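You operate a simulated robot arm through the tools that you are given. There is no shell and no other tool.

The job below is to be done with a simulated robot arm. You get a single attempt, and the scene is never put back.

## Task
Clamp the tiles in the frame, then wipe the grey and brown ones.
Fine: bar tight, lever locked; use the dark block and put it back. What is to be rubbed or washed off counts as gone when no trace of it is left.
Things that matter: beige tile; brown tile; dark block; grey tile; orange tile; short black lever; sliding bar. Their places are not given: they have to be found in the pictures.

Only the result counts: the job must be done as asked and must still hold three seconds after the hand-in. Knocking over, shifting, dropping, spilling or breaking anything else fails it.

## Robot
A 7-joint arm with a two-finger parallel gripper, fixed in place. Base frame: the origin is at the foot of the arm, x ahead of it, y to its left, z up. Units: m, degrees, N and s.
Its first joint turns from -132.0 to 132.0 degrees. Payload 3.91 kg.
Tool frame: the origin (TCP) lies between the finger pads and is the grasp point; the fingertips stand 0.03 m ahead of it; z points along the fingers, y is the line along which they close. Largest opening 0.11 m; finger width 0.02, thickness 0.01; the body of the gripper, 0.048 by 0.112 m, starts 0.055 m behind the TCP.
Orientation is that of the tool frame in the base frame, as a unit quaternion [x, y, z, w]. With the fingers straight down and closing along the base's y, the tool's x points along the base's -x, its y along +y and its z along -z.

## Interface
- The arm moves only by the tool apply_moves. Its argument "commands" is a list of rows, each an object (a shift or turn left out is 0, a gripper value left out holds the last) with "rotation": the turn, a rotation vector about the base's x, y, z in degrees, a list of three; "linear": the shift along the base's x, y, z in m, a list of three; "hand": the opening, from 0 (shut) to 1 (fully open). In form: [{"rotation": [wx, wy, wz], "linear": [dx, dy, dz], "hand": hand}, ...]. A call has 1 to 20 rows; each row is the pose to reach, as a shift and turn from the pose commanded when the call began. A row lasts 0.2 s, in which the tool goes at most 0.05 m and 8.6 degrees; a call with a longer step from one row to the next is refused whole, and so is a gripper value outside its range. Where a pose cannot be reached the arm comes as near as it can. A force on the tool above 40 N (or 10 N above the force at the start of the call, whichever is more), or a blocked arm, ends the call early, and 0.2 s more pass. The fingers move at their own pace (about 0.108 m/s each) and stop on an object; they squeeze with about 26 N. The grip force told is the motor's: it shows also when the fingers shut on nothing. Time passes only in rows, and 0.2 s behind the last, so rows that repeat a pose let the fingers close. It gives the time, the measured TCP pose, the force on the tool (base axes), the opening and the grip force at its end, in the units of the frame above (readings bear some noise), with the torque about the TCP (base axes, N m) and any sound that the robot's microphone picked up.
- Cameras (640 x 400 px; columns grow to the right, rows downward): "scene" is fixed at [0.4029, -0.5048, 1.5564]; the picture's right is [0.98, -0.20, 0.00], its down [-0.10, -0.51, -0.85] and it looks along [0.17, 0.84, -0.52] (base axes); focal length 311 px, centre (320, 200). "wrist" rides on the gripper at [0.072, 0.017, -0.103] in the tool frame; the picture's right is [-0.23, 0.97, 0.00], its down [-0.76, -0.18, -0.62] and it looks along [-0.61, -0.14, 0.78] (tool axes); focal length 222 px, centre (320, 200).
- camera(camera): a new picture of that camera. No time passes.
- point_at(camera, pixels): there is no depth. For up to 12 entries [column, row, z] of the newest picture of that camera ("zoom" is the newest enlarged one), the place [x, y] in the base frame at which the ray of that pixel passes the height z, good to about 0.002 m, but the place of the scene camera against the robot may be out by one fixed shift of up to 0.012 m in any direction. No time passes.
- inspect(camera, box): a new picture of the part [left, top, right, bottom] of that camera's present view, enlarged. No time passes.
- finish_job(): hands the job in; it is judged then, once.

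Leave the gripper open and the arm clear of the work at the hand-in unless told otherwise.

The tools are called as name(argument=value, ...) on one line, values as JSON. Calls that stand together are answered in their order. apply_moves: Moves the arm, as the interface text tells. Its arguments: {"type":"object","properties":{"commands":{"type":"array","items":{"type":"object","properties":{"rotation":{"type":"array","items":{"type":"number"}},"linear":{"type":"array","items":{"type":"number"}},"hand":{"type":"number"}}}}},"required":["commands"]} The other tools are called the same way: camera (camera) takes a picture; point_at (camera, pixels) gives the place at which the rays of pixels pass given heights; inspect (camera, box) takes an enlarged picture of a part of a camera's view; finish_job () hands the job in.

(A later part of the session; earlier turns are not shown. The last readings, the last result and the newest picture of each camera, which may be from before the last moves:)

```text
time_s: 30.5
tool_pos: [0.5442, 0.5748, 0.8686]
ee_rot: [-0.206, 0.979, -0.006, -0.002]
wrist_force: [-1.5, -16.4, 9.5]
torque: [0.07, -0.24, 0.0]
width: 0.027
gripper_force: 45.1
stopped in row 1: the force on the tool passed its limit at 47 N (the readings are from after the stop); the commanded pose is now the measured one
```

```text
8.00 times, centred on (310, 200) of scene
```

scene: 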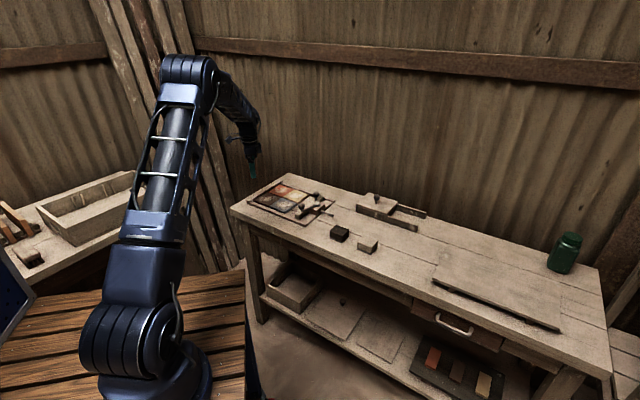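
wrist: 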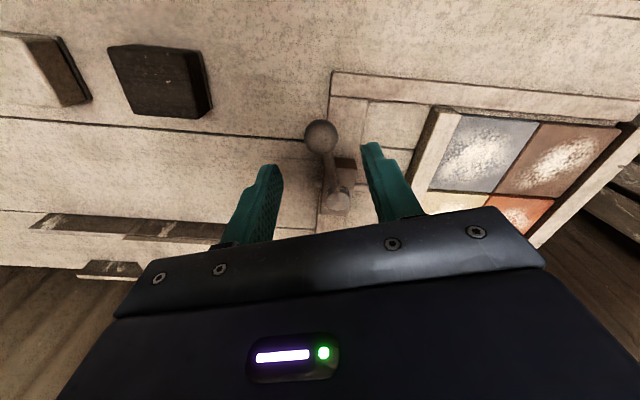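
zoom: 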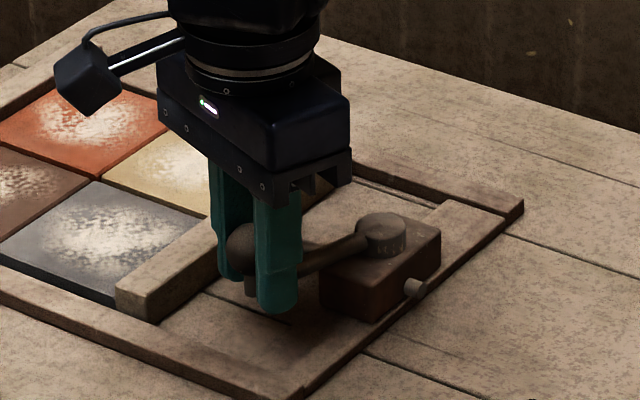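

The lever stops here at ~207°, where it started; so its range is ~207°–242°. The bar slid freely at 207° but resisted much more at 242°, so 242° is the locking end after all. With the lever open now, I release it and go re-seat the bar first.

apply_moves(commands=[{"hand": 0.5}, {"hand": 0.5}, {"linear": [0, 0, 0.03]}, {"linear": [0, 0, 0.06]}, {"linear": [0.01, 0.035, 0.065], "rotation": [0, 0, 5]}, {"linear": [0.02, 0.07, 0.065], "rotation": [0, 0, 10]}, {"linear": [0.03, 0.11, 0.065], "rotation": [0, 0, 15]}, {"linear": [0.0415, 0.144, 0.065], "rotation": [0, 0, 19]}, {"linear": [0.0415, 0.144, 0.065], "rotation": [0, 0, 19]}])

camera(camera="wrist")

inspect(camera="scene", box=[270, 175, 350, 225])

```text
time_s: 32.5
tool_pos: [0.5839, 0.7215, 0.9333]
ee_rot: [-0.366, 0.931, -0.005, -0.001]
wrist_force: [0.4, 0.4, 0.8]
torque: [-0.01, 0.02, -0.03]
width: 0.055
gripper_force: 0.1
```

```text
taken
```

wrist: 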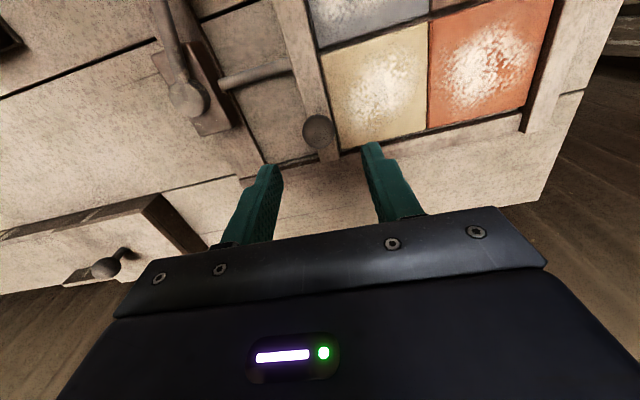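

```text
8.00 times, centred on (310, 200) of scene
```

zoom: 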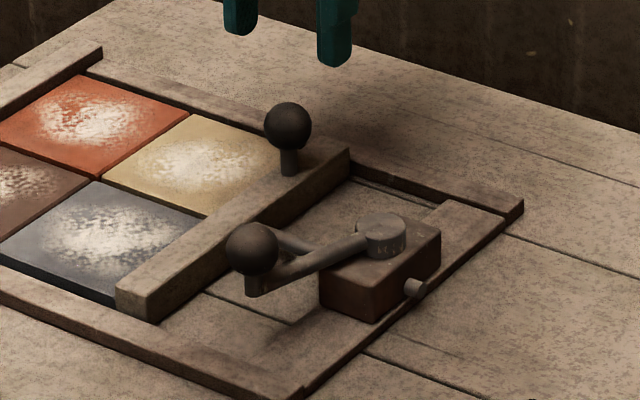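

The bar looks in place. I lower onto its knob, close, and push to feel the contact with the lever open.

apply_moves(commands=[{"linear": [0.001, -0.001, -0.03]}, {"linear": [0.001, -0.001, -0.06]}, {"linear": [0.001, -0.001, -0.076]}, {"linear": [0.001, -0.001, -0.076], "hand": 0}, {"linear": [0.001, -0.001, -0.076]}, {"linear": [0.001, -0.001, -0.076]}])

apply_moves(commands=[{"linear": [-0.0007, 0.0007, 0]}, {"linear": [-0.0014, 0.0014, 0]}, {"linear": [-0.0021, 0.0021, 0]}, {"linear": [-0.0028, 0.0028, 0]}])

```text
time_s: 33.9
tool_pos: [0.5858, 0.7193, 0.8564]
ee_rot: [-0.365, 0.931, -0.006, -0.001]
wrist_force: [-0.4, 0.2, -8.4]
torque: [0.15, -0.21, -0.01]
width: 0.0271
gripper_force: 44.9
```

```text
time_s: 34.9
tool_pos: [0.5854, 0.72, 0.8576]
ee_rot: [-0.364, 0.931, -0.007, -0.001]
wrist_force: [6.6, -31.5, -4.0]
torque: [-0.21, 0.1, 0.02]
width: 0.0271
gripper_force: 44.9
```

It's against the tiles (about 30 N, hardly any travel). I release and go to the lever ball at (0.5425,0.574), then turn the lever to 242°.

apply_moves(commands=[{"hand": 0.5}, {"hand": 0.5}, {"linear": [0, 0, 0.03]}, {"linear": [0, 0, 0.07]}, {"linear": [-0.01, -0.035, 0.08], "rotation": [0, 0, -4]}, {"linear": [-0.02, -0.07, 0.08], "rotation": [0, 0, -8]}, {"linear": [-0.03, -0.11, 0.08], "rotation": [0, 0, -12]}, {"linear": [-0.041, -0.149, 0.08], "rotation": [0, 0, -12]}, {"linear": [-0.041, -0.149, 0.08], "rotation": [0, 0, -12]}])

camera(camera="wrist")

inspect(camera="scene", box=[270, 175, 350, 225])

```text
time_s: 36.9
tool_pos: [0.5416, 0.5728, 0.9378]
ee_rot: [-0.266, 0.964, -0.006, -0.001]
wrist_force: [0.1, -0.1, -0.5]
torque: [0.03, 0.0, 0.01]
width: 0.0548
gripper_force: 0.0
```

```text
taken
```

wrist: 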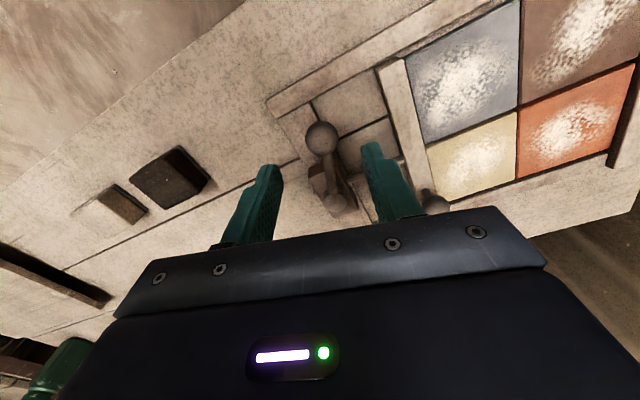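

```text
8.00 times, centred on (310, 200) of scene
```

zoom: 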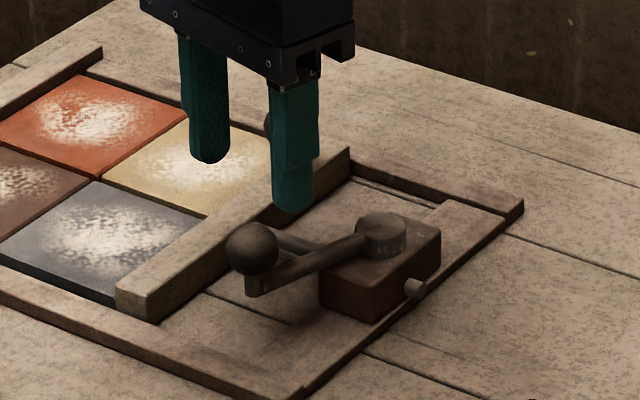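

Hovering over the lever ball. Lower and close.

apply_moves(commands=[{"linear": [0.001, 0.001, -0.03]}, {"linear": [0.001, 0.001, -0.055]}, {"linear": [0.001, 0.001, -0.069]}, {"linear": [0.001, 0.001, -0.069], "hand": 0}, {"linear": [0.001, 0.001, -0.069]}, {"linear": [0.001, 0.001, -0.069]}])

```text
time_s: 38.3
tool_pos: [0.543, 0.5752, 0.8672]
ee_rot: [-0.266, 0.964, -0.007, -0.002]
wrist_force: [-0.6, -2.7, -5.7]
torque: [0.23, -0.41, 0.11]
width: 0.0266
gripper_force: 44.8
```

I turn the lever counter-clockwise from 207° to 239° along the arc.

apply_moves(commands=[{"linear": [0.0028, -0.0052, 0.001], "rotation": [0, 0, 4]}, {"linear": [0.006, -0.0101, 0.001], "rotation": [0, 0, 8]}, {"linear": [0.0095, -0.0148, 0.001], "rotation": [0, 0, 12]}, {"linear": [0.0134, -0.0192, 0.001], "rotation": [0, 0, 16]}, {"linear": [0.0175, -0.0233, 0.001], "rotation": [0, 0, 20]}, {"linear": [0.0219, -0.0272, 0.001], "rotation": [0, 0, 24]}, {"linear": [0.0266, -0.0307, 0.001], "rotation": [0, 0, 28]}, {"linear": [0.0315, -0.0339, 0.001], "rotation": [0, 0, 32]}])

```text
time_s: 40.1
tool_pos: [0.575, 0.5413, 0.8697]
ee_rot: [-0.522, 0.853, -0.005, 0.001]
wrist_force: [4.5, 8.6, -21.4]
torque: [-0.07, -0.03, 0.09]
width: 0.0269
gripper_force: 45.1
```

At 239°. I go on in small steps against the end stop.

apply_moves(commands=[{"linear": [0.0029, -0.0011, -0.001], "rotation": [0, 0, 2]}, {"linear": [0.0055, -0.0024, -0.001], "rotation": [0, 0, 4]}, {"linear": [0.0081, -0.0037, -0.001], "rotation": [0, 0, 6]}, {"linear": [0.0108, -0.0049, -0.001], "rotation": [0, 0, 8]}])

inspect(camera="scene", box=[270, 175, 350, 225])

```text
time_s: 41.2
tool_pos: [0.5799, 0.5397, 0.8687]
ee_rot: [-0.581, 0.814, -0.003, 0.001]
wrist_force: [-9.7, 5.6, 2.0]
torque: [0.04, -0.06, 0.07]
width: 0.0268
gripper_force: 44.6
stopped in row 4: the force on the tool passed its limit at 44 N (the readings are from after the stop); the commanded pose is now the measured one
```

```text
8.00 times, centred on (310, 200) of scene
```

zoom: 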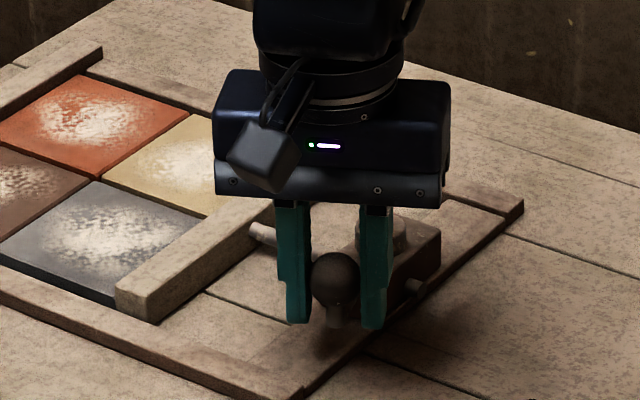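

The lever is at its end stop (~243°, 44 N). I release, lift, and then look at the frame and the dark block.

apply_moves(commands=[{"hand": 0.5}, {"hand": 0.5}, {"linear": [0, 0, 0.03]}, {"linear": [0, 0, 0.07]}, {"linear": [0, 0, 0.11], "rotation": [0, 0, -5]}, {"linear": [0.01, -0.03, 0.12], "rotation": [0, 0, -13]}, {"linear": [0.02, -0.06, 0.12], "rotation": [0, 0, -21]}, {"linear": [0.03, -0.09, 0.12], "rotation": [0, 0, -27]}, {"linear": [0.03, -0.09, 0.12], "rotation": [0, 0, -27]}])

camera(camera="wrist")

inspect(camera="scene", box=[230, 165, 350, 240])

```text
time_s: 43.2
tool_pos: [0.6109, 0.4484, 0.9884]
ee_rot: [-0.373, 0.928, -0.002, 0.0]
wrist_force: [0.2, 0.2, 0.4]
torque: [-0.02, -0.01, -0.02]
width: 0.0551
gripper_force: 0.0
```

```text
taken
```

wrist: 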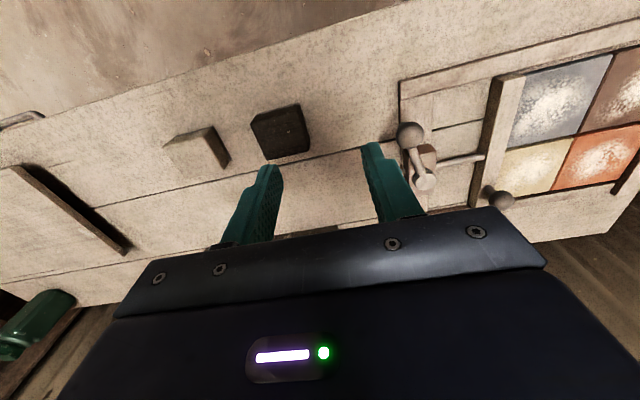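

```text
5.33 times, centred on (290, 202) of scene
```

zoom: 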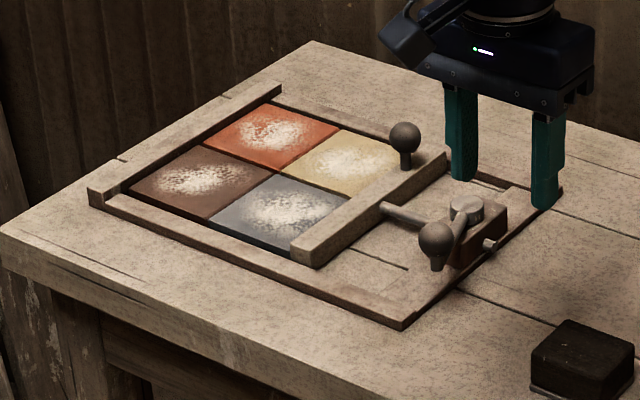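

I zoom on the dark block in both views to find its shape, orientation and whether it has a pad beneath.

inspect(camera="scene", box=[320, 215, 384, 255])

inspect(camera="wrist", box=[160, 80, 340, 190])

```text
10.00 times, centred on (352, 235) of scene
```

zoom: 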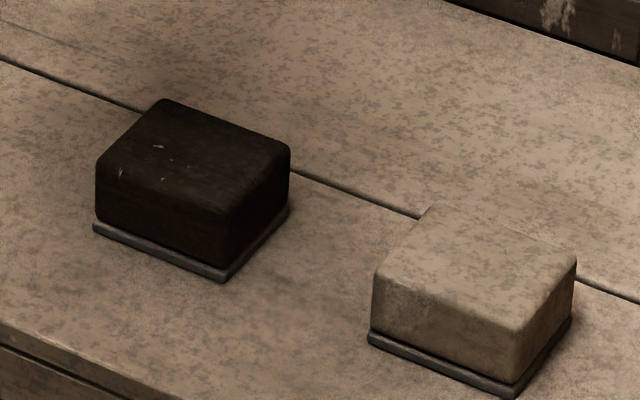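

```text
3.56 times, centred on (250, 135) of wrist
```

zoom: 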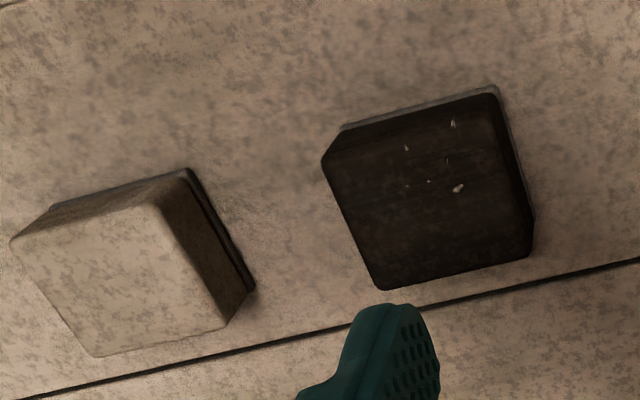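

I triangulate the block's top centre and a base corner from both cameras.

point_at(camera="wrist", pixels=[[280.9, 132.2, 0.8], [280.9, 132.2, 0.84], [256.2, 114.8, 0.79], [256.2, 114.8, 0.8], [299.2, 103, 0.79], [299.2, 103, 0.8], [250.6, 123.8, 0.84], [267.7, 160.3, 0.84], [309.6, 149, 0.84], [299.2, 106, 0.84]])

point_at(camera="scene", pixels=[[339.5, 230.5, 0.8], [339.5, 230.5, 0.84], [342.3, 243.1, 0.79], [342.3, 243.1, 0.8], [329.3, 238, 0.79], [329.3, 238, 0.8]])

```text
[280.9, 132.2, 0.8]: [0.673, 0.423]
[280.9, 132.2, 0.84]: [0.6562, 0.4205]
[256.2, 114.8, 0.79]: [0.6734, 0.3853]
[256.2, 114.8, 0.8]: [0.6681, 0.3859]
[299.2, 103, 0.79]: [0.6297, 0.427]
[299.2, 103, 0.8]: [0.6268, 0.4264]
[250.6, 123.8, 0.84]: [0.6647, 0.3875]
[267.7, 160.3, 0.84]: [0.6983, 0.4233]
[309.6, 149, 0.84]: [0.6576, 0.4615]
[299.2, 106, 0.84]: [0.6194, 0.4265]
```

```text
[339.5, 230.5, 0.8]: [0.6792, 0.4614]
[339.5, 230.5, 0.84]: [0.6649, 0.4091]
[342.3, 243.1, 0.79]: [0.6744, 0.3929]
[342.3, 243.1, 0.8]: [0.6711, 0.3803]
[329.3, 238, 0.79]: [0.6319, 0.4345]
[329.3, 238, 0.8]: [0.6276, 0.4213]
```

The dark block: centre about (0.660,0.4215), ~0.056 × 0.049 m, standing from ~0.795 to ~0.831, on a felt base ~0.06 wide, edges along ~136°/46°. Before fetching it I look at the tiles from above to get their exact places.

apply_moves(commands=[{"linear": [-0.024, 0.038, 0]}, {"linear": [-0.048, 0.076, 0]}, {"linear": [-0.072, 0.114, 0]}, {"linear": [-0.096, 0.152, 0]}, {"linear": [-0.12, 0.19, 0]}, {"linear": [-0.144, 0.228, 0]}, {"linear": [-0.17, 0.26, 0]}])

camera(camera="wrist")

inspect(camera="wrist", box=[180, 20, 440, 200])

```text
time_s: 44.8
tool_pos: [0.4406, 0.7091, 0.9889]
ee_rot: [-0.374, 0.928, -0.003, -0.001]
wrist_force: [2.2, -0.1, 0.1]
torque: [-0.01, 0.05, -0.02]
width: 0.0548
gripper_force: 0.0
```

```text
taken
```

wrist: 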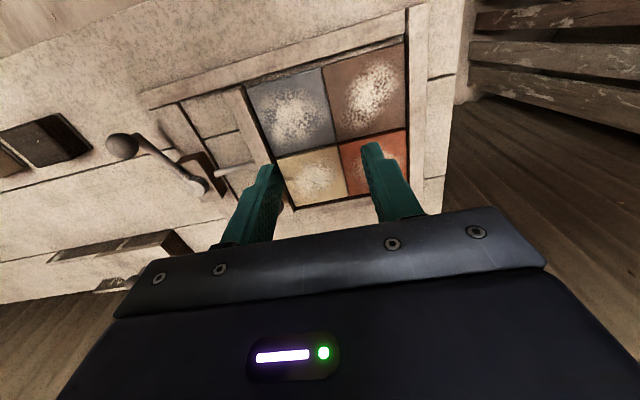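

```text
2.22 times, centred on (310, 110) of wrist
```

zoom: 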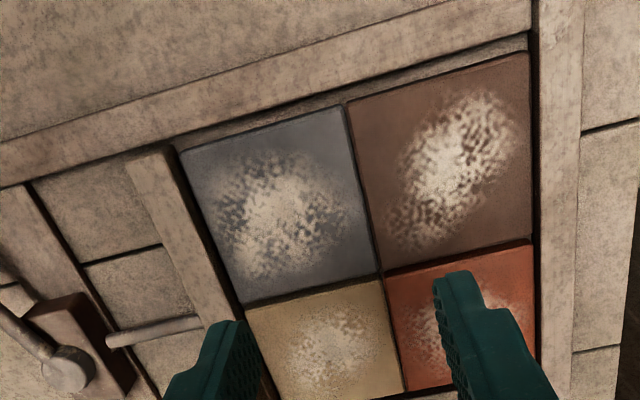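

I read the places of the tile corners and stain limits at the tile-top height (~0.805).

point_at(camera="wrist", pixels=[[247, 87.5, 0.805], [321.3, 66.3, 0.805], [336.1, 142.4, 0.805], [275.3, 157.3, 0.805], [404.5, 43.4, 0.805], [404.5, 127.1, 0.805], [262.7, 105.5, 0.805], [287.5, 87.5, 0.805], [325.8, 116.8, 0.805], [274, 146, 0.805], [398, 62, 0.805], [343.8, 130.3, 0.805]])

```text
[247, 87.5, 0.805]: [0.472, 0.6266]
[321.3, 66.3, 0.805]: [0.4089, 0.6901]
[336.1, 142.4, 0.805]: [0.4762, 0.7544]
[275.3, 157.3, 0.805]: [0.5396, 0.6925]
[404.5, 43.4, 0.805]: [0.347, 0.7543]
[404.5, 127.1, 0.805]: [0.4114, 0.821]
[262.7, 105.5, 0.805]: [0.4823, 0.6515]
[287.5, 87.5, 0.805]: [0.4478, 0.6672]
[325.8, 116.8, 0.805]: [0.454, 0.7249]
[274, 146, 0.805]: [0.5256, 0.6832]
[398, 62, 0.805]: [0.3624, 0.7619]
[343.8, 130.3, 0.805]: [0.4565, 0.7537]
```

Grey tile centre (0.474,0.691), brown (0.4105,0.755), tiles ~0.09 wide, axes at ~134.6° and 44.6°. I'll grip the block across the 46° direction so that no finger meets the bar. Now I move over the block, turning the hand by -87°.

apply_moves(commands=[{"linear": [0.02, -0.026, 0], "rotation": [0, 0, -8], "hand": 0.85}, {"linear": [0.04, -0.052, 0], "rotation": [0, 0, -16]}, {"linear": [0.06, -0.078, 0], "rotation": [0, 0, -24]}, {"linear": [0.08, -0.105, 0], "rotation": [0, 0, -32]}, {"linear": [0.1, -0.131, 0], "rotation": [0, 0, -40]}, {"linear": [0.12, -0.157, 0], "rotation": [0, 0, -48]}, {"linear": [0.14, -0.183, 0], "rotation": [0, 0, -56]}, {"linear": [0.16, -0.21, 0], "rotation": [0, 0, -64]}, {"linear": [0.18, -0.236, 0], "rotation": [0, 0, -72]}, {"linear": [0.2, -0.262, 0], "rotation": [0, 0, -80]}, {"linear": [0.22, -0.288, -0.02], "rotation": [0, 0, -87.4]}, {"linear": [0.22, -0.288, -0.05], "rotation": [0, 0, -87.4]}])

camera(camera="wrist")

inspect(camera="scene", box=[300, 180, 396, 260])

```text
time_s: 47.4
tool_pos: [0.6613, 0.4213, 0.9387]
ee_rot: [0.371, 0.928, -0.001, -0.001]
wrist_force: [-0.5, 0.2, 0.9]
torque: [-0.05, -0.02, -0.02]
width: 0.0934
gripper_force: 0.1
```

```text
taken
```

wrist: 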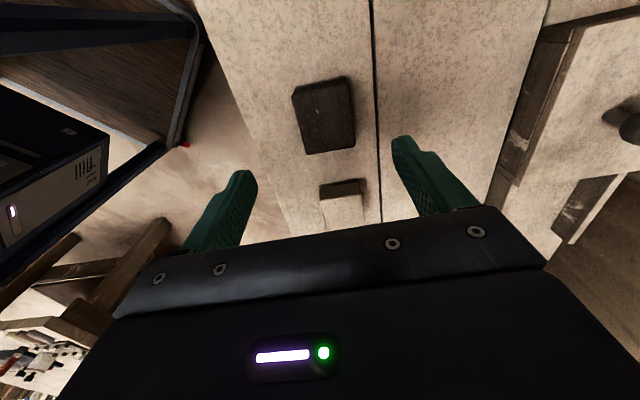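

```text
5.00 times, centred on (348, 220) of scene
```

zoom: 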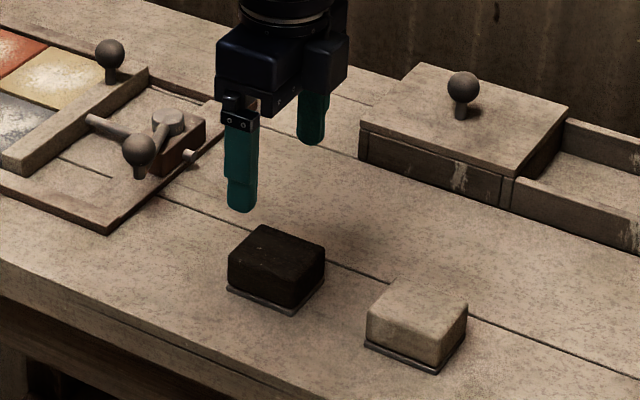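

inspect(camera="wrist", box=[270, 60, 380, 170])

```text
3.64 times, centred on (325, 115) of wrist
```

zoom: 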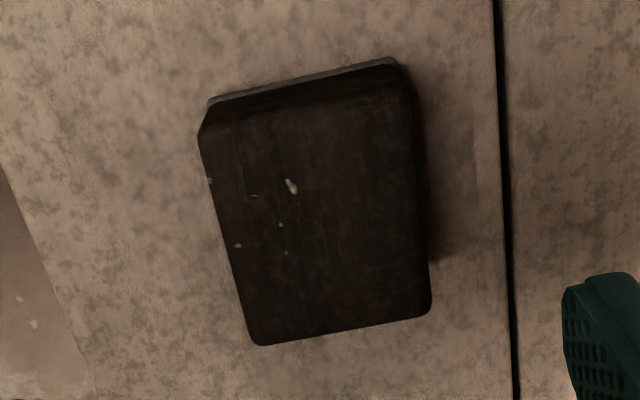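

point_at(camera="zoom", pixels=[[200, 130, 0.831], [412, 88, 0.831], [432, 310, 0.831], [255, 345, 0.831], [210, 97, 0.8], [395, 58, 0.8]])

```text
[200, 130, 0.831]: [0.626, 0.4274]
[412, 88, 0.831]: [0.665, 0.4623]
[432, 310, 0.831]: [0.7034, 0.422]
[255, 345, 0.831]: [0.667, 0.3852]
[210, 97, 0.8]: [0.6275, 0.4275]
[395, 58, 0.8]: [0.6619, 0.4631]
```

The block's centre is about (0.664,0.4235), edges at 45°/135°. I lower so the tips stand ~0.016 above the bench and close on it.

apply_moves(commands=[{"linear": [0.0025, 0.002, -0.03], "rotation": [0, 0, -1.5]}, {"linear": [0.0025, 0.002, -0.06], "rotation": [0, 0, -1.5]}, {"linear": [0.0025, 0.002, -0.085], "rotation": [0, 0, -1.5]}, {"linear": [0.0025, 0.002, -0.0975], "rotation": [0, 0, -1.5]}, {"linear": [0.0025, 0.002, -0.0975], "rotation": [0, 0, -1.5], "hand": 0}, {"linear": [0.0025, 0.002, -0.0975], "rotation": [0, 0, -1.5]}, {"linear": [0.0025, 0.002, -0.0975], "rotation": [0, 0, -1.5]}])

camera(camera="wrist")

inspect(camera="scene", box=[310, 200, 390, 250])

```text
time_s: 49.0
tool_pos: [0.6635, 0.4231, 0.8412]
ee_rot: [0.383, 0.924, -0.002, -0.003]
wrist_force: [0.5, -0.6, 3.1]
torque: [0.02, -0.1, -0.03]
width: 0.0512
gripper_force: 26.1
```

```text
taken
```

wrist: 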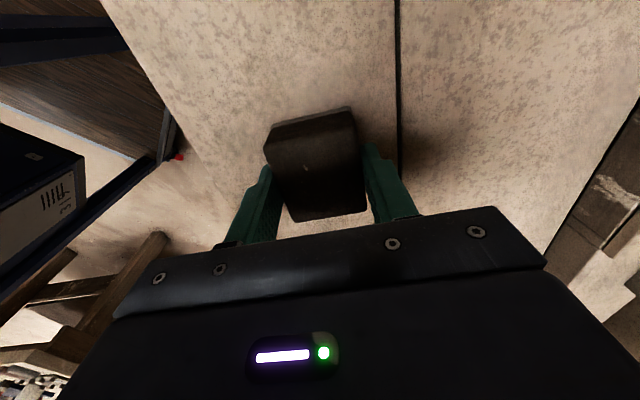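

```text
8.00 times, centred on (350, 225) of scene
```

zoom: 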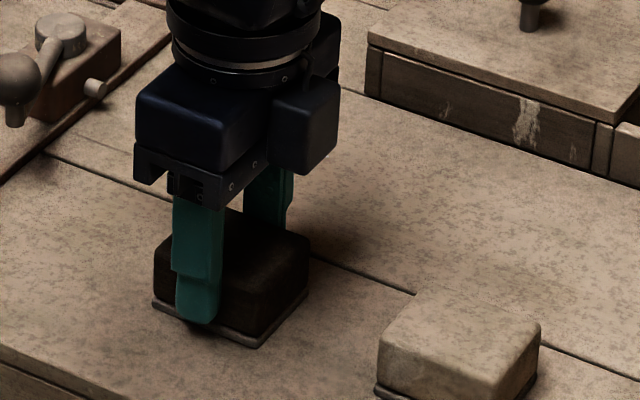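

Held (width 0.051). Rest pose to remember for putting back: TCP (0.6635,0.4231,0.841), yaw -45°. I lift it 0.12 m, carry it above the lever to over the grey tile.

apply_moves(commands=[{"linear": [0, 0, 0.015]}, {"linear": [0, 0, 0.045]}, {"linear": [0, 0, 0.085]}, {"linear": [0, 0, 0.12]}, {"linear": [-0.024, 0.034, 0.12]}, {"linear": [-0.048, 0.067, 0.12]}, {"linear": [-0.072, 0.1, 0.12]}, {"linear": [-0.096, 0.134, 0.12]}, {"linear": [-0.12, 0.168, 0.12]}, {"linear": [-0.144, 0.201, 0.12]}, {"linear": [-0.168, 0.235, 0.12]}, {"linear": [-0.1893, 0.2678, 0.12]}, {"linear": [-0.1893, 0.2678, 0.1]}, {"linear": [-0.1893, 0.2678, 0.07]}, {"linear": [-0.1893, 0.2678, 0.05]}])

camera(camera="wrist")

inspect(camera="scene", box=[230, 165, 350, 240])

```text
time_s: 52.2
tool_pos: [0.4742, 0.691, 0.8917]
ee_rot: [0.382, 0.924, -0.001, -0.003]
wrist_force: [0.2, -0.9, -0.7]
torque: [-0.01, 0.0, -0.01]
width: 0.0511
gripper_force: 26.1
```

```text
taken
```

wrist: 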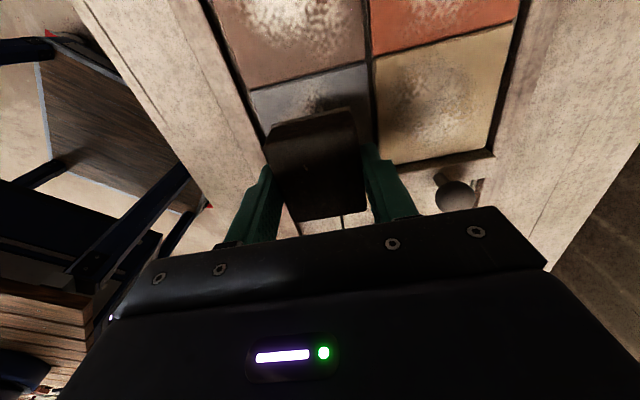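

```text
5.33 times, centred on (290, 202) of scene
```

zoom: 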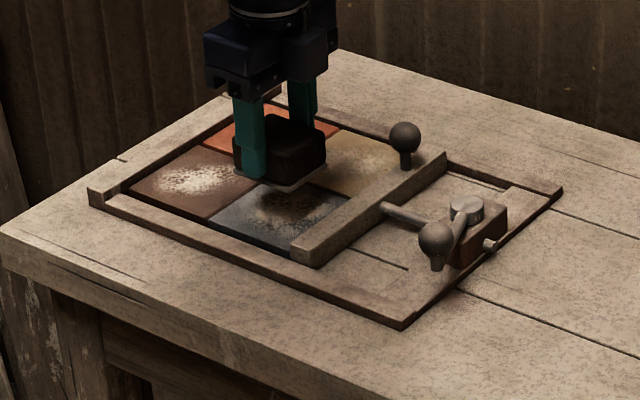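

The block hangs over the grey tile. I lower it by small steps until it rests.

apply_moves(commands=[{"linear": [0, 0, -0.012]}, {"linear": [0, 0, -0.024]}, {"linear": [0, 0, -0.032]}, {"linear": [0, 0, -0.036]}])

```text
time_s: 53.2
tool_pos: [0.4737, 0.6898, 0.8551]
ee_rot: [0.383, 0.924, -0.001, -0.003]
wrist_force: [0.3, 0.1, -0.6]
torque: [0.02, 0.01, -0.01]
width: 0.0513
gripper_force: 25.6
```

apply_moves(commands=[{"linear": [0, 0, -0.0015]}, {"linear": [0, 0, -0.003]}, {"linear": [0, 0, -0.0045]}])

```text
time_s: 54.0
tool_pos: [0.4743, 0.691, 0.8529]
ee_rot: [0.382, 0.924, -0.001, -0.003]
wrist_force: [-2.4, -6.0, 22.2]
torque: [-0.17, -0.13, -0.02]
width: 0.0511
gripper_force: 26.2
```

Contact at TCP z≈0.853 (22 N). I ease to about 12 N and start rubbing: a raster over the grey tile, staying off the beige tile.

apply_moves(commands=[{"linear": [0, 0, 0.001]}, {"linear": [0.0049, -0.005, 0.001]}, {"linear": [0.0091, -0.0093, 0.001]}, {"linear": [0.0049, -0.005, 0.001]}, {"linear": [0, 0, 0.001]}, {"linear": [-0.0049, 0.005, 0.001]}, {"linear": [-0.0098, 0.01, 0.001]}, {"linear": [-0.0049, 0.005, 0.001]}, {"linear": [0, 0, 0.001]}])

camera(camera="wrist")

```text
time_s: 56.0
tool_pos: [0.4723, 0.691, 0.8529]
ee_rot: [0.382, 0.924, -0.002, -0.002]
wrist_force: [-5.9, 5.6, 19.4]
torque: [0.28, -0.01, 0.09]
width: 0.0513
gripper_force: 26.7
```

```text
taken
```

wrist: 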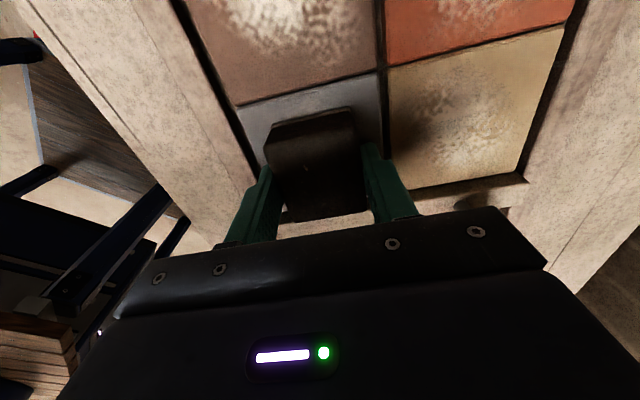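

The grey tile already looks cleaner around the pad. I rub the +t and −t strips of the grey tile.

apply_moves(commands=[{"linear": [0.0057, 0.0056, 0]}, {"linear": [0.0114, 0.0112, 0]}, {"linear": [0.016, 0.0066, 0]}, {"linear": [0.0205, 0.0019, 0]}, {"linear": [0.016, 0.0066, 0]}, {"linear": [0.0114, 0.0112, 0]}, {"linear": [0.0065, 0.0162, 0]}, {"linear": [0.0016, 0.0212, 0]}, {"linear": [0.0065, 0.0162, 0]}, {"linear": [0.0114, 0.0112, 0]}, {"linear": [0.0057, 0.0056, 0]}, {"linear": [0, 0, 0]}, {"linear": [-0.0057, -0.0056, 0]}, {"linear": [-0.0114, -0.0112, 0]}, {"linear": [-0.0069, -0.0158, 0]}, {"linear": [-0.0023, -0.0205, 0]}, {"linear": [-0.0069, -0.0158, 0]}, {"linear": [-0.0114, -0.0112, 0]}, {"linear": [-0.0163, -0.0062, 0]}, {"linear": [-0.0212, -0.0012, 0]}])

camera(camera="wrist")

```text
time_s: 60.2
tool_pos: [0.4516, 0.688, 0.853]
ee_rot: [0.383, 0.924, -0.002, -0.002]
wrist_force: [3.1, -4.9, 15.0]
torque: [0.05, -0.4, -0.1]
width: 0.0513
gripper_force: 26.1
```

```text
taken
```

wrist: 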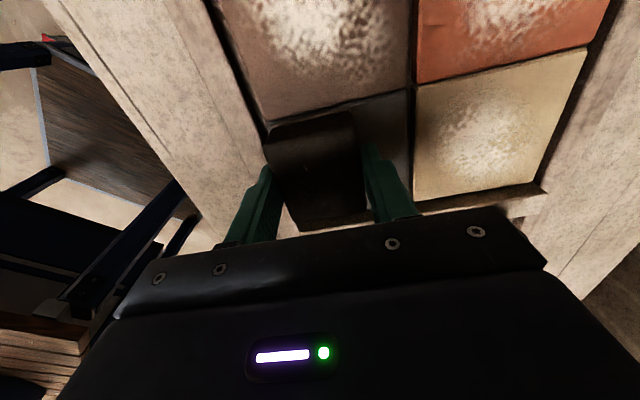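

I lift 0.03 m and carry the block over the brown tile, then look at the grey tile with the scene camera.

apply_moves(commands=[{"linear": [0, 0, 0.015]}, {"linear": [0, 0, 0.03]}, {"linear": [-0.0142, 0.0218, 0.03]}, {"linear": [-0.0284, 0.0436, 0.03]}, {"linear": [-0.0425, 0.0655, 0.03]}])

inspect(camera="scene", box=[240, 170, 320, 230])

camera(camera="wrist")

```text
time_s: 61.4
tool_pos: [0.41, 0.7541, 0.8824]
ee_rot: [0.383, 0.924, -0.002, -0.002]
wrist_force: [0.1, 0.1, -0.7]
torque: [0.02, 0.02, 0.01]
width: 0.051
gripper_force: 26.0
```

```text
6.67 times, centred on (280, 200) of scene
```

zoom: 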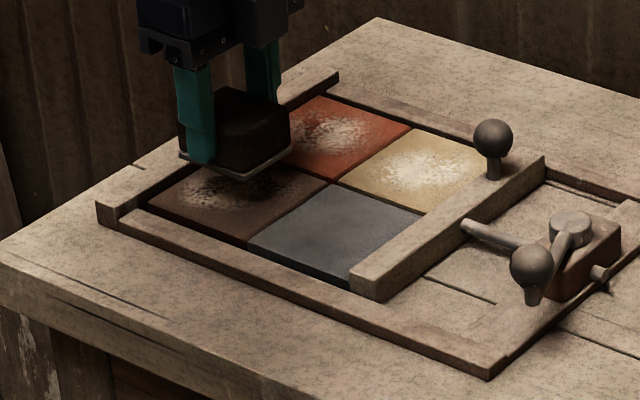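

```text
taken
```

wrist: 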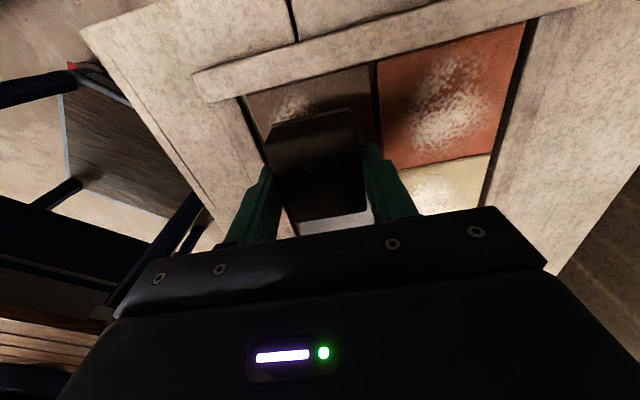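

The grey tile looks clean. Now I lower onto the brown tile.

apply_moves(commands=[{"linear": [0, 0, -0.015]}, {"linear": [0, 0, -0.025]}, {"linear": [0, 0, -0.0285]}, {"linear": [0, 0, -0.0305]}])

```text
time_s: 62.4
tool_pos: [0.411, 0.7557, 0.8527]
ee_rot: [0.382, 0.924, -0.001, -0.002]
wrist_force: [-1.8, -2.7, 12.2]
torque: [0.02, -0.2, -0.01]
width: 0.0511
gripper_force: 26.3
```

Contact with 12 N. I rub the brown tile: middle strip, +t strip, then −t strip.

apply_moves(commands=[{"linear": [-0.0042, 0.0043, -0.0007]}, {"linear": [-0.0084, 0.0085, -0.0007]}, {"linear": [-0.0042, 0.0043, -0.0007]}, {"linear": [0, 0, -0.0007]}, {"linear": [0.0063, -0.0064, -0.0007]}, {"linear": [0.0126, -0.0128, -0.0007]}, {"linear": [0.0063, -0.0064, -0.0007]}, {"linear": [0, 0, -0.0007]}, {"linear": [0.0057, 0.0056, -0.0007]}, {"linear": [0.0114, 0.0112, -0.0007]}, {"linear": [0.0072, 0.0155, -0.0007]}, {"linear": [0.003, 0.0197, -0.0007]}, {"linear": [0.0072, 0.0155, -0.0007]}, {"linear": [0.0114, 0.0112, -0.0007]}, {"linear": [0.0177, 0.0048, -0.0007]}, {"linear": [0.024, -0.0016, -0.0007]}, {"linear": [0.0177, 0.0048, -0.0007]}, {"linear": [0.0114, 0.0112, -0.0007]}, {"linear": [0.0057, 0.0056, -0.0007]}, {"linear": [0, 0, -0.0007]}])

apply_moves(commands=[{"linear": [-0.0057, -0.0056, 0]}, {"linear": [-0.0114, -0.0112, 0]}, {"linear": [-0.0156, -0.007, 0]}, {"linear": [-0.0198, -0.0027, 0]}, {"linear": [-0.0156, -0.007, 0]}, {"linear": [-0.0114, -0.0112, 0]}, {"linear": [-0.0051, -0.0176, 0]}, {"linear": [0.0012, -0.024, 0]}, {"linear": [-0.0051, -0.0176, 0]}, {"linear": [-0.0114, -0.0112, 0]}, {"linear": [-0.0057, -0.0056, 0]}, {"linear": [0, 0, 0]}])

camera(camera="wrist")

```text
time_s: 63.9
tool_pos: [0.4216, 0.7441, 0.8511]
ee_rot: [0.383, 0.924, -0.002, -0.002]
wrist_force: [-0.1, 0.5, 8.6]
torque: [0.29, 0.01, 0.03]
width: 0.0509
gripper_force: 25.6
stopped in row 7: the force on the tool passed its limit at 44 N (the readings are from after the stop); the commanded pose is now the measured one
```

```text
time_s: 66.5
tool_pos: [0.4218, 0.7438, 0.8523]
ee_rot: [0.385, 0.923, -0.003, -0.001]
wrist_force: [0.0, 0.6, -0.5]
torque: [-0.02, -0.02, -0.01]
width: 0.0516
gripper_force: 26.4
```

```text
taken
```

wrist: 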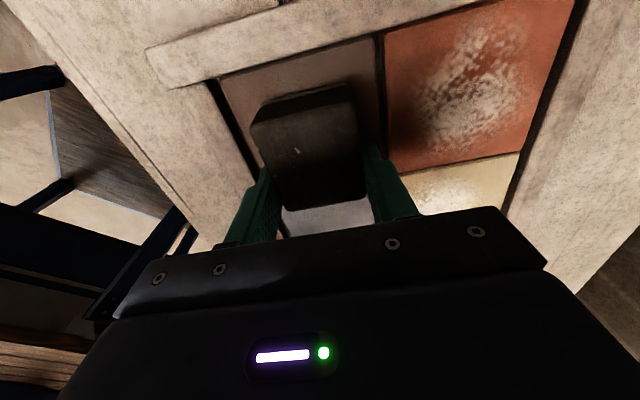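

The first pass stopped at 44 N in row 7 (the pad probably caught a tile edge) and the second ran from there. The block seems to have shifted in the grip. I look closely.

inspect(camera="scene", box=[240, 170, 304, 210])

inspect(camera="wrist", box=[200, 60, 420, 220])

```text
10.00 times, centred on (272, 190) of scene
```

zoom: 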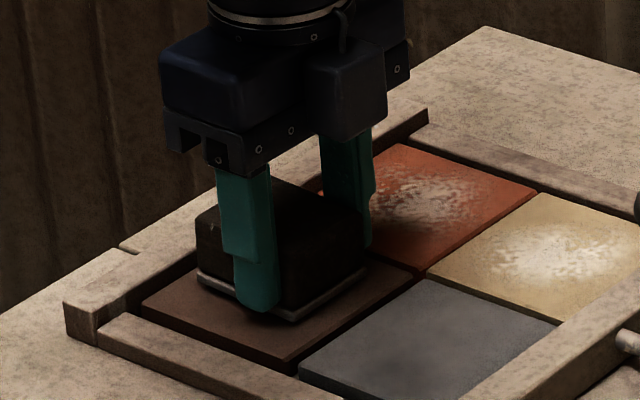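

```text
2.50 times, centred on (310, 140) of wrist
```

zoom: 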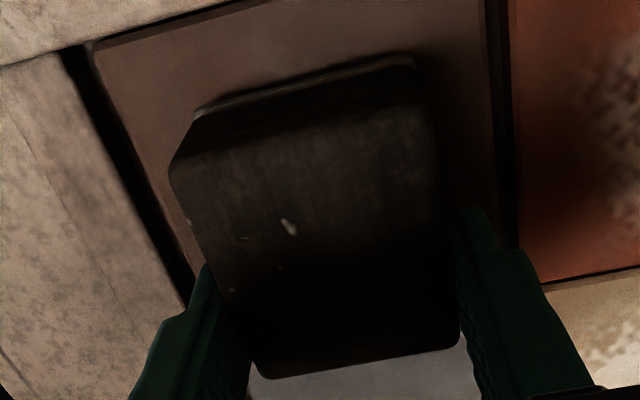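

The block slid ~7 mm along the grip and perhaps tipped a little. I lower until it rests on the brown tile, open, and grip it anew.

apply_moves(commands=[{"linear": [0, 0, -0.0008]}, {"linear": [0, 0, -0.0016]}])

```text
time_s: 67.1
tool_pos: [0.4223, 0.7438, 0.85]
ee_rot: [0.384, 0.923, -0.004, -0.001]
wrist_force: [-0.7, 0.0, -0.4]
torque: [-0.03, -0.01, 0.01]
width: 0.0515
gripper_force: 25.8
```

apply_moves(commands=[{"linear": [0, 0, -0.001]}, {"linear": [0, 0, -0.002]}, {"linear": [0, 0, -0.003]}])

```text
time_s: 67.9
tool_pos: [0.4231, 0.7451, 0.8496]
ee_rot: [0.384, 0.923, -0.001, -0.001]
wrist_force: [-2.3, -2.0, 19.3]
torque: [-0.18, -0.23, -0.01]
width: 0.0515
gripper_force: 25.5
```

It rests now. I open the fingers, raise the hand 0.08 m, and look.

apply_moves(commands=[{"linear": [0, 0, 0.0015]}, {"linear": [0, 0, 0.0015], "hand": 0.75}, {"linear": [0, 0, 0.0015]}, {"linear": [0, 0, 0.0215]}, {"linear": [0, 0, 0.0515]}, {"linear": [0, 0, 0.0815]}])

camera(camera="wrist")

inspect(camera="wrist", box=[220, 40, 420, 200])

inspect(camera="scene", box=[240, 170, 304, 210])

```text
time_s: 69.3
tool_pos: [0.4227, 0.7443, 0.9291]
ee_rot: [0.385, 0.923, -0.003, 0.0]
wrist_force: [-0.4, 0.3, -0.8]
torque: [0.01, 0.0, 0.0]
width: 0.0827
gripper_force: 0.1
```

```text
taken
```

wrist: 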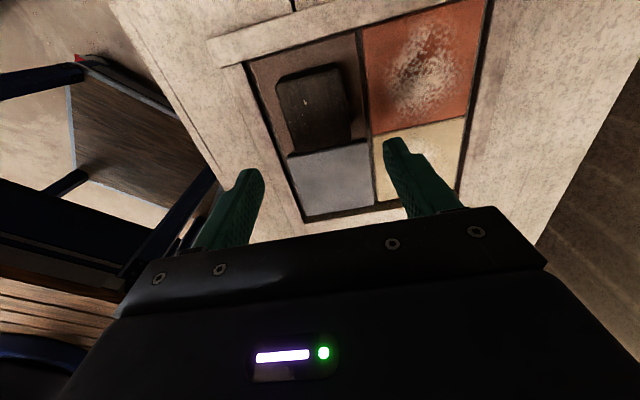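

```text
2.50 times, centred on (320, 120) of wrist
```

zoom: 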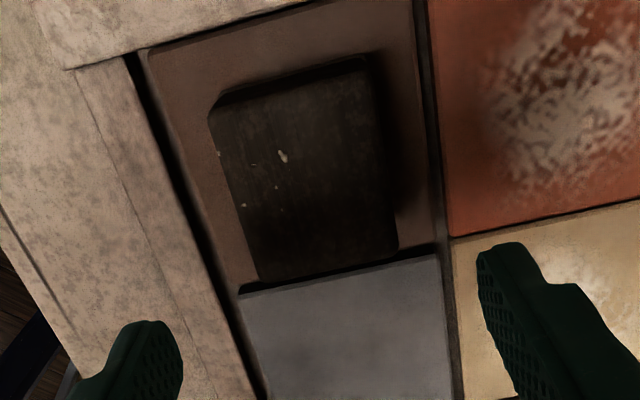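

```text
10.00 times, centred on (272, 190) of scene
```

zoom: 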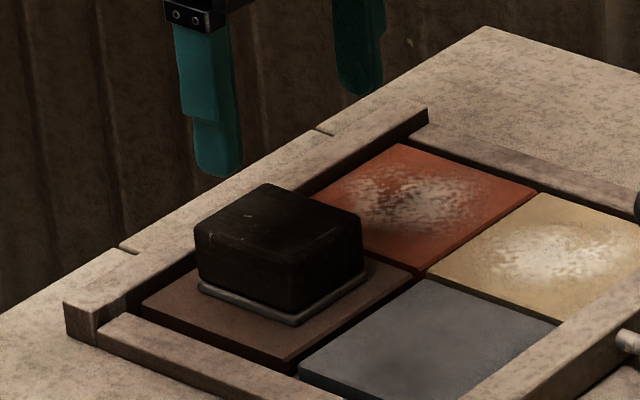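

The block stands flat on the brown tile. I compute its place from the corners of its top.

point_at(camera="wrist", pixels=[[276, 85, 0.843], [340, 66, 0.843], [351, 138, 0.843], [297, 152, 0.843]])

```text
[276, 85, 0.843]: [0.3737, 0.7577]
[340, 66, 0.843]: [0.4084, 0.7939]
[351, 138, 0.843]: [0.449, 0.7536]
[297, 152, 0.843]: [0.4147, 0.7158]
```

The block's centre is about (0.410,0.7545). I regrip it there with TCP at z 0.851.

apply_moves(commands=[{"linear": [-0.0127, 0.0102, -0.02]}, {"linear": [-0.0127, 0.0102, -0.05]}, {"linear": [-0.0127, 0.0102, -0.07]}, {"linear": [-0.0127, 0.0102, -0.078]}, {"linear": [-0.0127, 0.0102, -0.078], "hand": 0}, {"linear": [-0.0127, 0.0102, -0.078]}, {"linear": [-0.0127, 0.0102, -0.078]}])

camera(camera="wrist")

```text
time_s: 70.9
tool_pos: [0.4091, 0.7533, 0.8513]
ee_rot: [0.384, 0.923, -0.003, -0.001]
wrist_force: [-0.1, 0.4, -1.3]
torque: [0.01, 0.0, 0.01]
width: 0.0514
gripper_force: 26.0
```

```text
taken
```

wrist: 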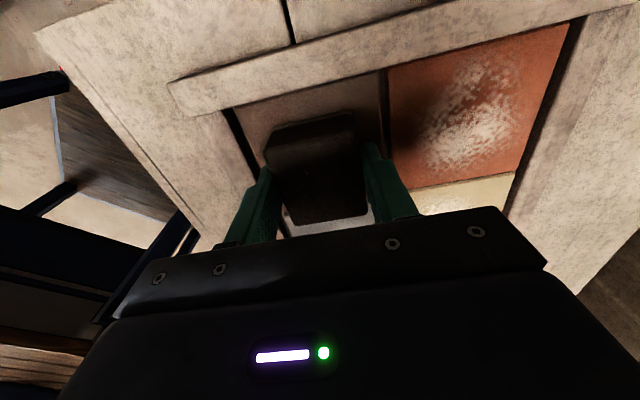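

Regripped well. I press ~1.2 mm and rub the +t strip of the brown tile within ±12 mm.

apply_moves(commands=[{"linear": [0, 0, -0.0012]}, {"linear": [0.0057, 0.0056, -0.0012]}, {"linear": [0.0107, 0.0105, -0.0012]}, {"linear": [0.0065, 0.0148, -0.0012]}, {"linear": [0.0023, 0.019, -0.0012]}, {"linear": [0.0065, 0.0148, -0.0012]}, {"linear": [0.0107, 0.0105, -0.0012]}, {"linear": [0.0149, 0.0062, -0.0012]}, {"linear": [0.0191, 0.002, -0.0012]}, {"linear": [0.0149, 0.0062, -0.0012]}, {"linear": [0.0107, 0.0105, -0.0012]}, {"linear": [0.0057, 0.0056, -0.0012]}, {"linear": [0, 0, -0.0012]}])

```text
time_s: 73.7
tool_pos: [0.4094, 0.7543, 0.8498]
ee_rot: [0.383, 0.924, -0.003, -0.001]
wrist_force: [3.6, 5.1, 16.5]
torque: [0.16, -0.32, 0.04]
width: 0.0513
gripper_force: 26.1
```

Force fine (16 N). Now the middle strip and the −t strip.

apply_moves(commands=[{"linear": [-0.0042, 0.0043, 0]}, {"linear": [-0.0084, 0.0085, 0]}, {"linear": [-0.0042, 0.0043, 0]}, {"linear": [0, 0, 0]}, {"linear": [0.0042, -0.0043, 0]}, {"linear": [0.0084, -0.0085, 0]}, {"linear": [0.0042, -0.0043, 0]}, {"linear": [0, 0, 0]}, {"linear": [-0.0057, -0.0056, 0]}, {"linear": [-0.0114, -0.0112, 0]}, {"linear": [-0.0156, -0.007, 0]}, {"linear": [-0.0198, -0.0027, 0]}, {"linear": [-0.0156, -0.007, 0]}, {"linear": [-0.0114, -0.0112, 0]}, {"linear": [-0.0072, -0.0155, 0]}, {"linear": [-0.003, -0.0197, 0]}, {"linear": [-0.0072, -0.0155, 0]}, {"linear": [-0.0114, -0.0112, 0]}, {"linear": [-0.0057, -0.0056, 0]}, {"linear": [0, 0, 0]}])

camera(camera="wrist")

```text
time_s: 77.9
tool_pos: [0.4089, 0.7539, 0.8498]
ee_rot: [0.384, 0.924, -0.002, -0.001]
wrist_force: [-5.1, -2.2, 10.9]
torque: [-0.03, 0.01, 0.02]
width: 0.0515
gripper_force: 26.4
```

```text
taken
```

wrist: 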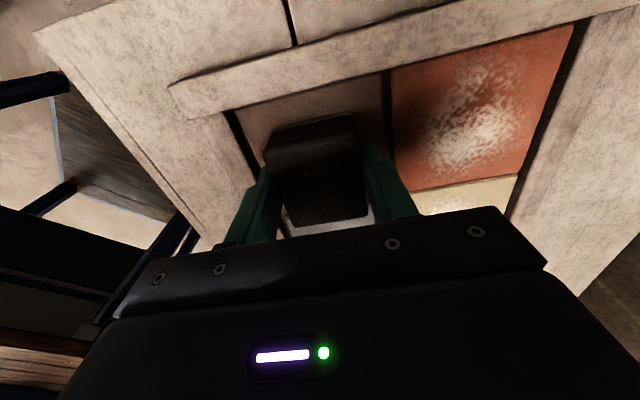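

I lift the block away and back off towards the bar side at height 0.96 to inspect both tiles.

apply_moves(commands=[{"linear": [0, 0, 0.02]}, {"linear": [0, 0, 0.06]}, {"linear": [0, 0, 0.1]}, {"linear": [0.025, -0.025, 0.11]}, {"linear": [0.05, -0.05, 0.11]}, {"linear": [0.075, -0.075, 0.11]}, {"linear": [0.1, -0.1, 0.11]}, {"linear": [0.11, -0.11, 0.11]}])

camera(camera="wrist")

inspect(camera="scene", box=[240, 170, 320, 225])

```text
time_s: 79.7
tool_pos: [0.5182, 0.6438, 0.9594]
ee_rot: [0.383, 0.924, -0.003, -0.001]
wrist_force: [-0.2, 1.3, -1.5]
torque: [-0.01, -0.02, 0.05]
width: 0.0515
gripper_force: 25.1
```

```text
taken
```

wrist: 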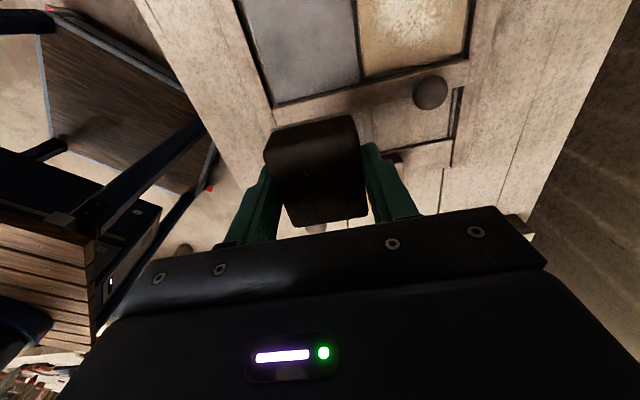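

```text
7.27 times, centred on (280, 198) of scene
```

zoom: 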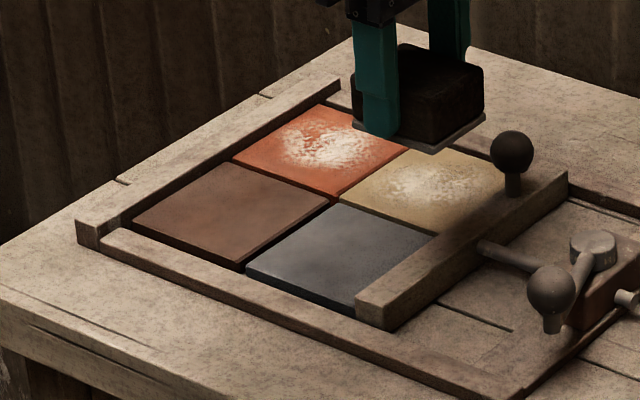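

Both look clean from here; but the joint between brown and grey looks dark/wide. I zoom in on it.

inspect(camera="scene", box=[252, 184, 300, 214])

inspect(camera="wrist", box=[230, 0, 480, 120])

```text
13.33 times, centred on (276, 199) of scene
```

zoom: 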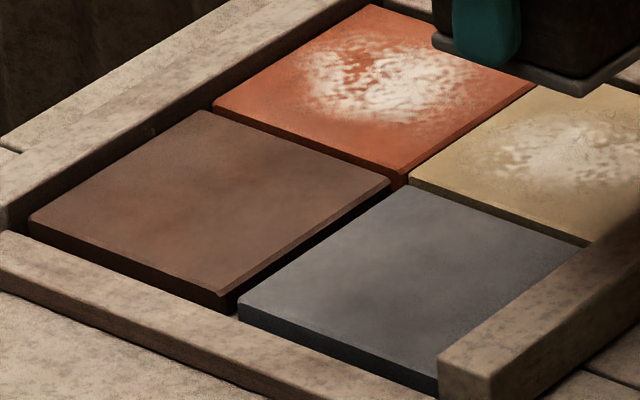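

```text
2.56 times, centred on (355, 60) of wrist
```

zoom: 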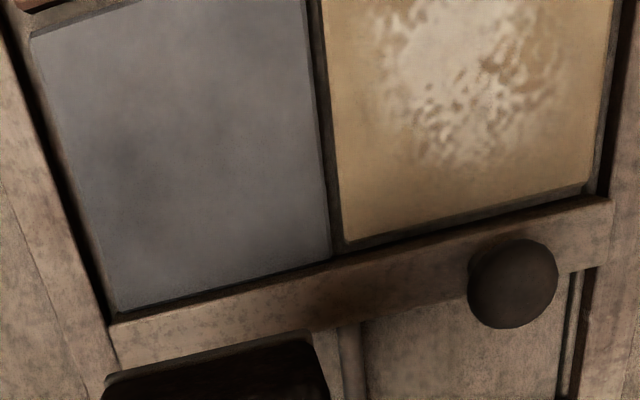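

The grey tile seems to have been pushed a few mm towards the bar when the pad caught its edge, so the bar will need re-tightening. First I check the cleanliness of both tiles with the wrist camera, moving 0.065 m towards the tiles at this height.

apply_moves(commands=[{"linear": [-0.02, 0.02, 0.01]}, {"linear": [-0.04, 0.04, 0.02]}, {"linear": [-0.06, 0.06, 0.02]}])

inspect(camera="wrist", box=[200, 0, 440, 150])

inspect(camera="scene", box=[248, 180, 304, 215])

```text
time_s: 80.5
tool_pos: [0.4594, 0.7037, 0.9788]
ee_rot: [0.385, 0.923, -0.003, -0.002]
wrist_force: [0.1, 0.0, -0.2]
torque: [0.01, 0.03, 0.03]
width: 0.0514
gripper_force: 26.1
```

```text
2.67 times, centred on (320, 75) of wrist
```

zoom: 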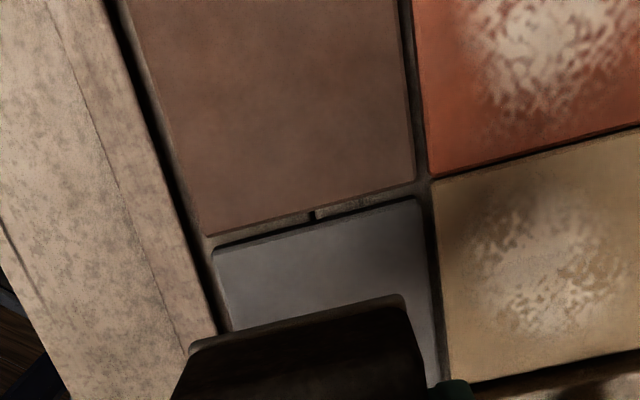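

```text
11.43 times, centred on (276, 198) of scene
```

zoom: 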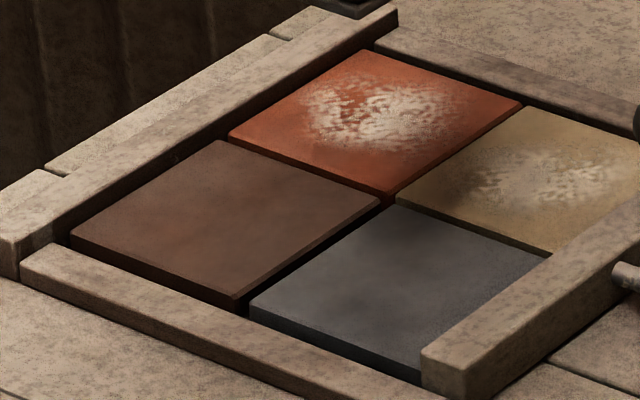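

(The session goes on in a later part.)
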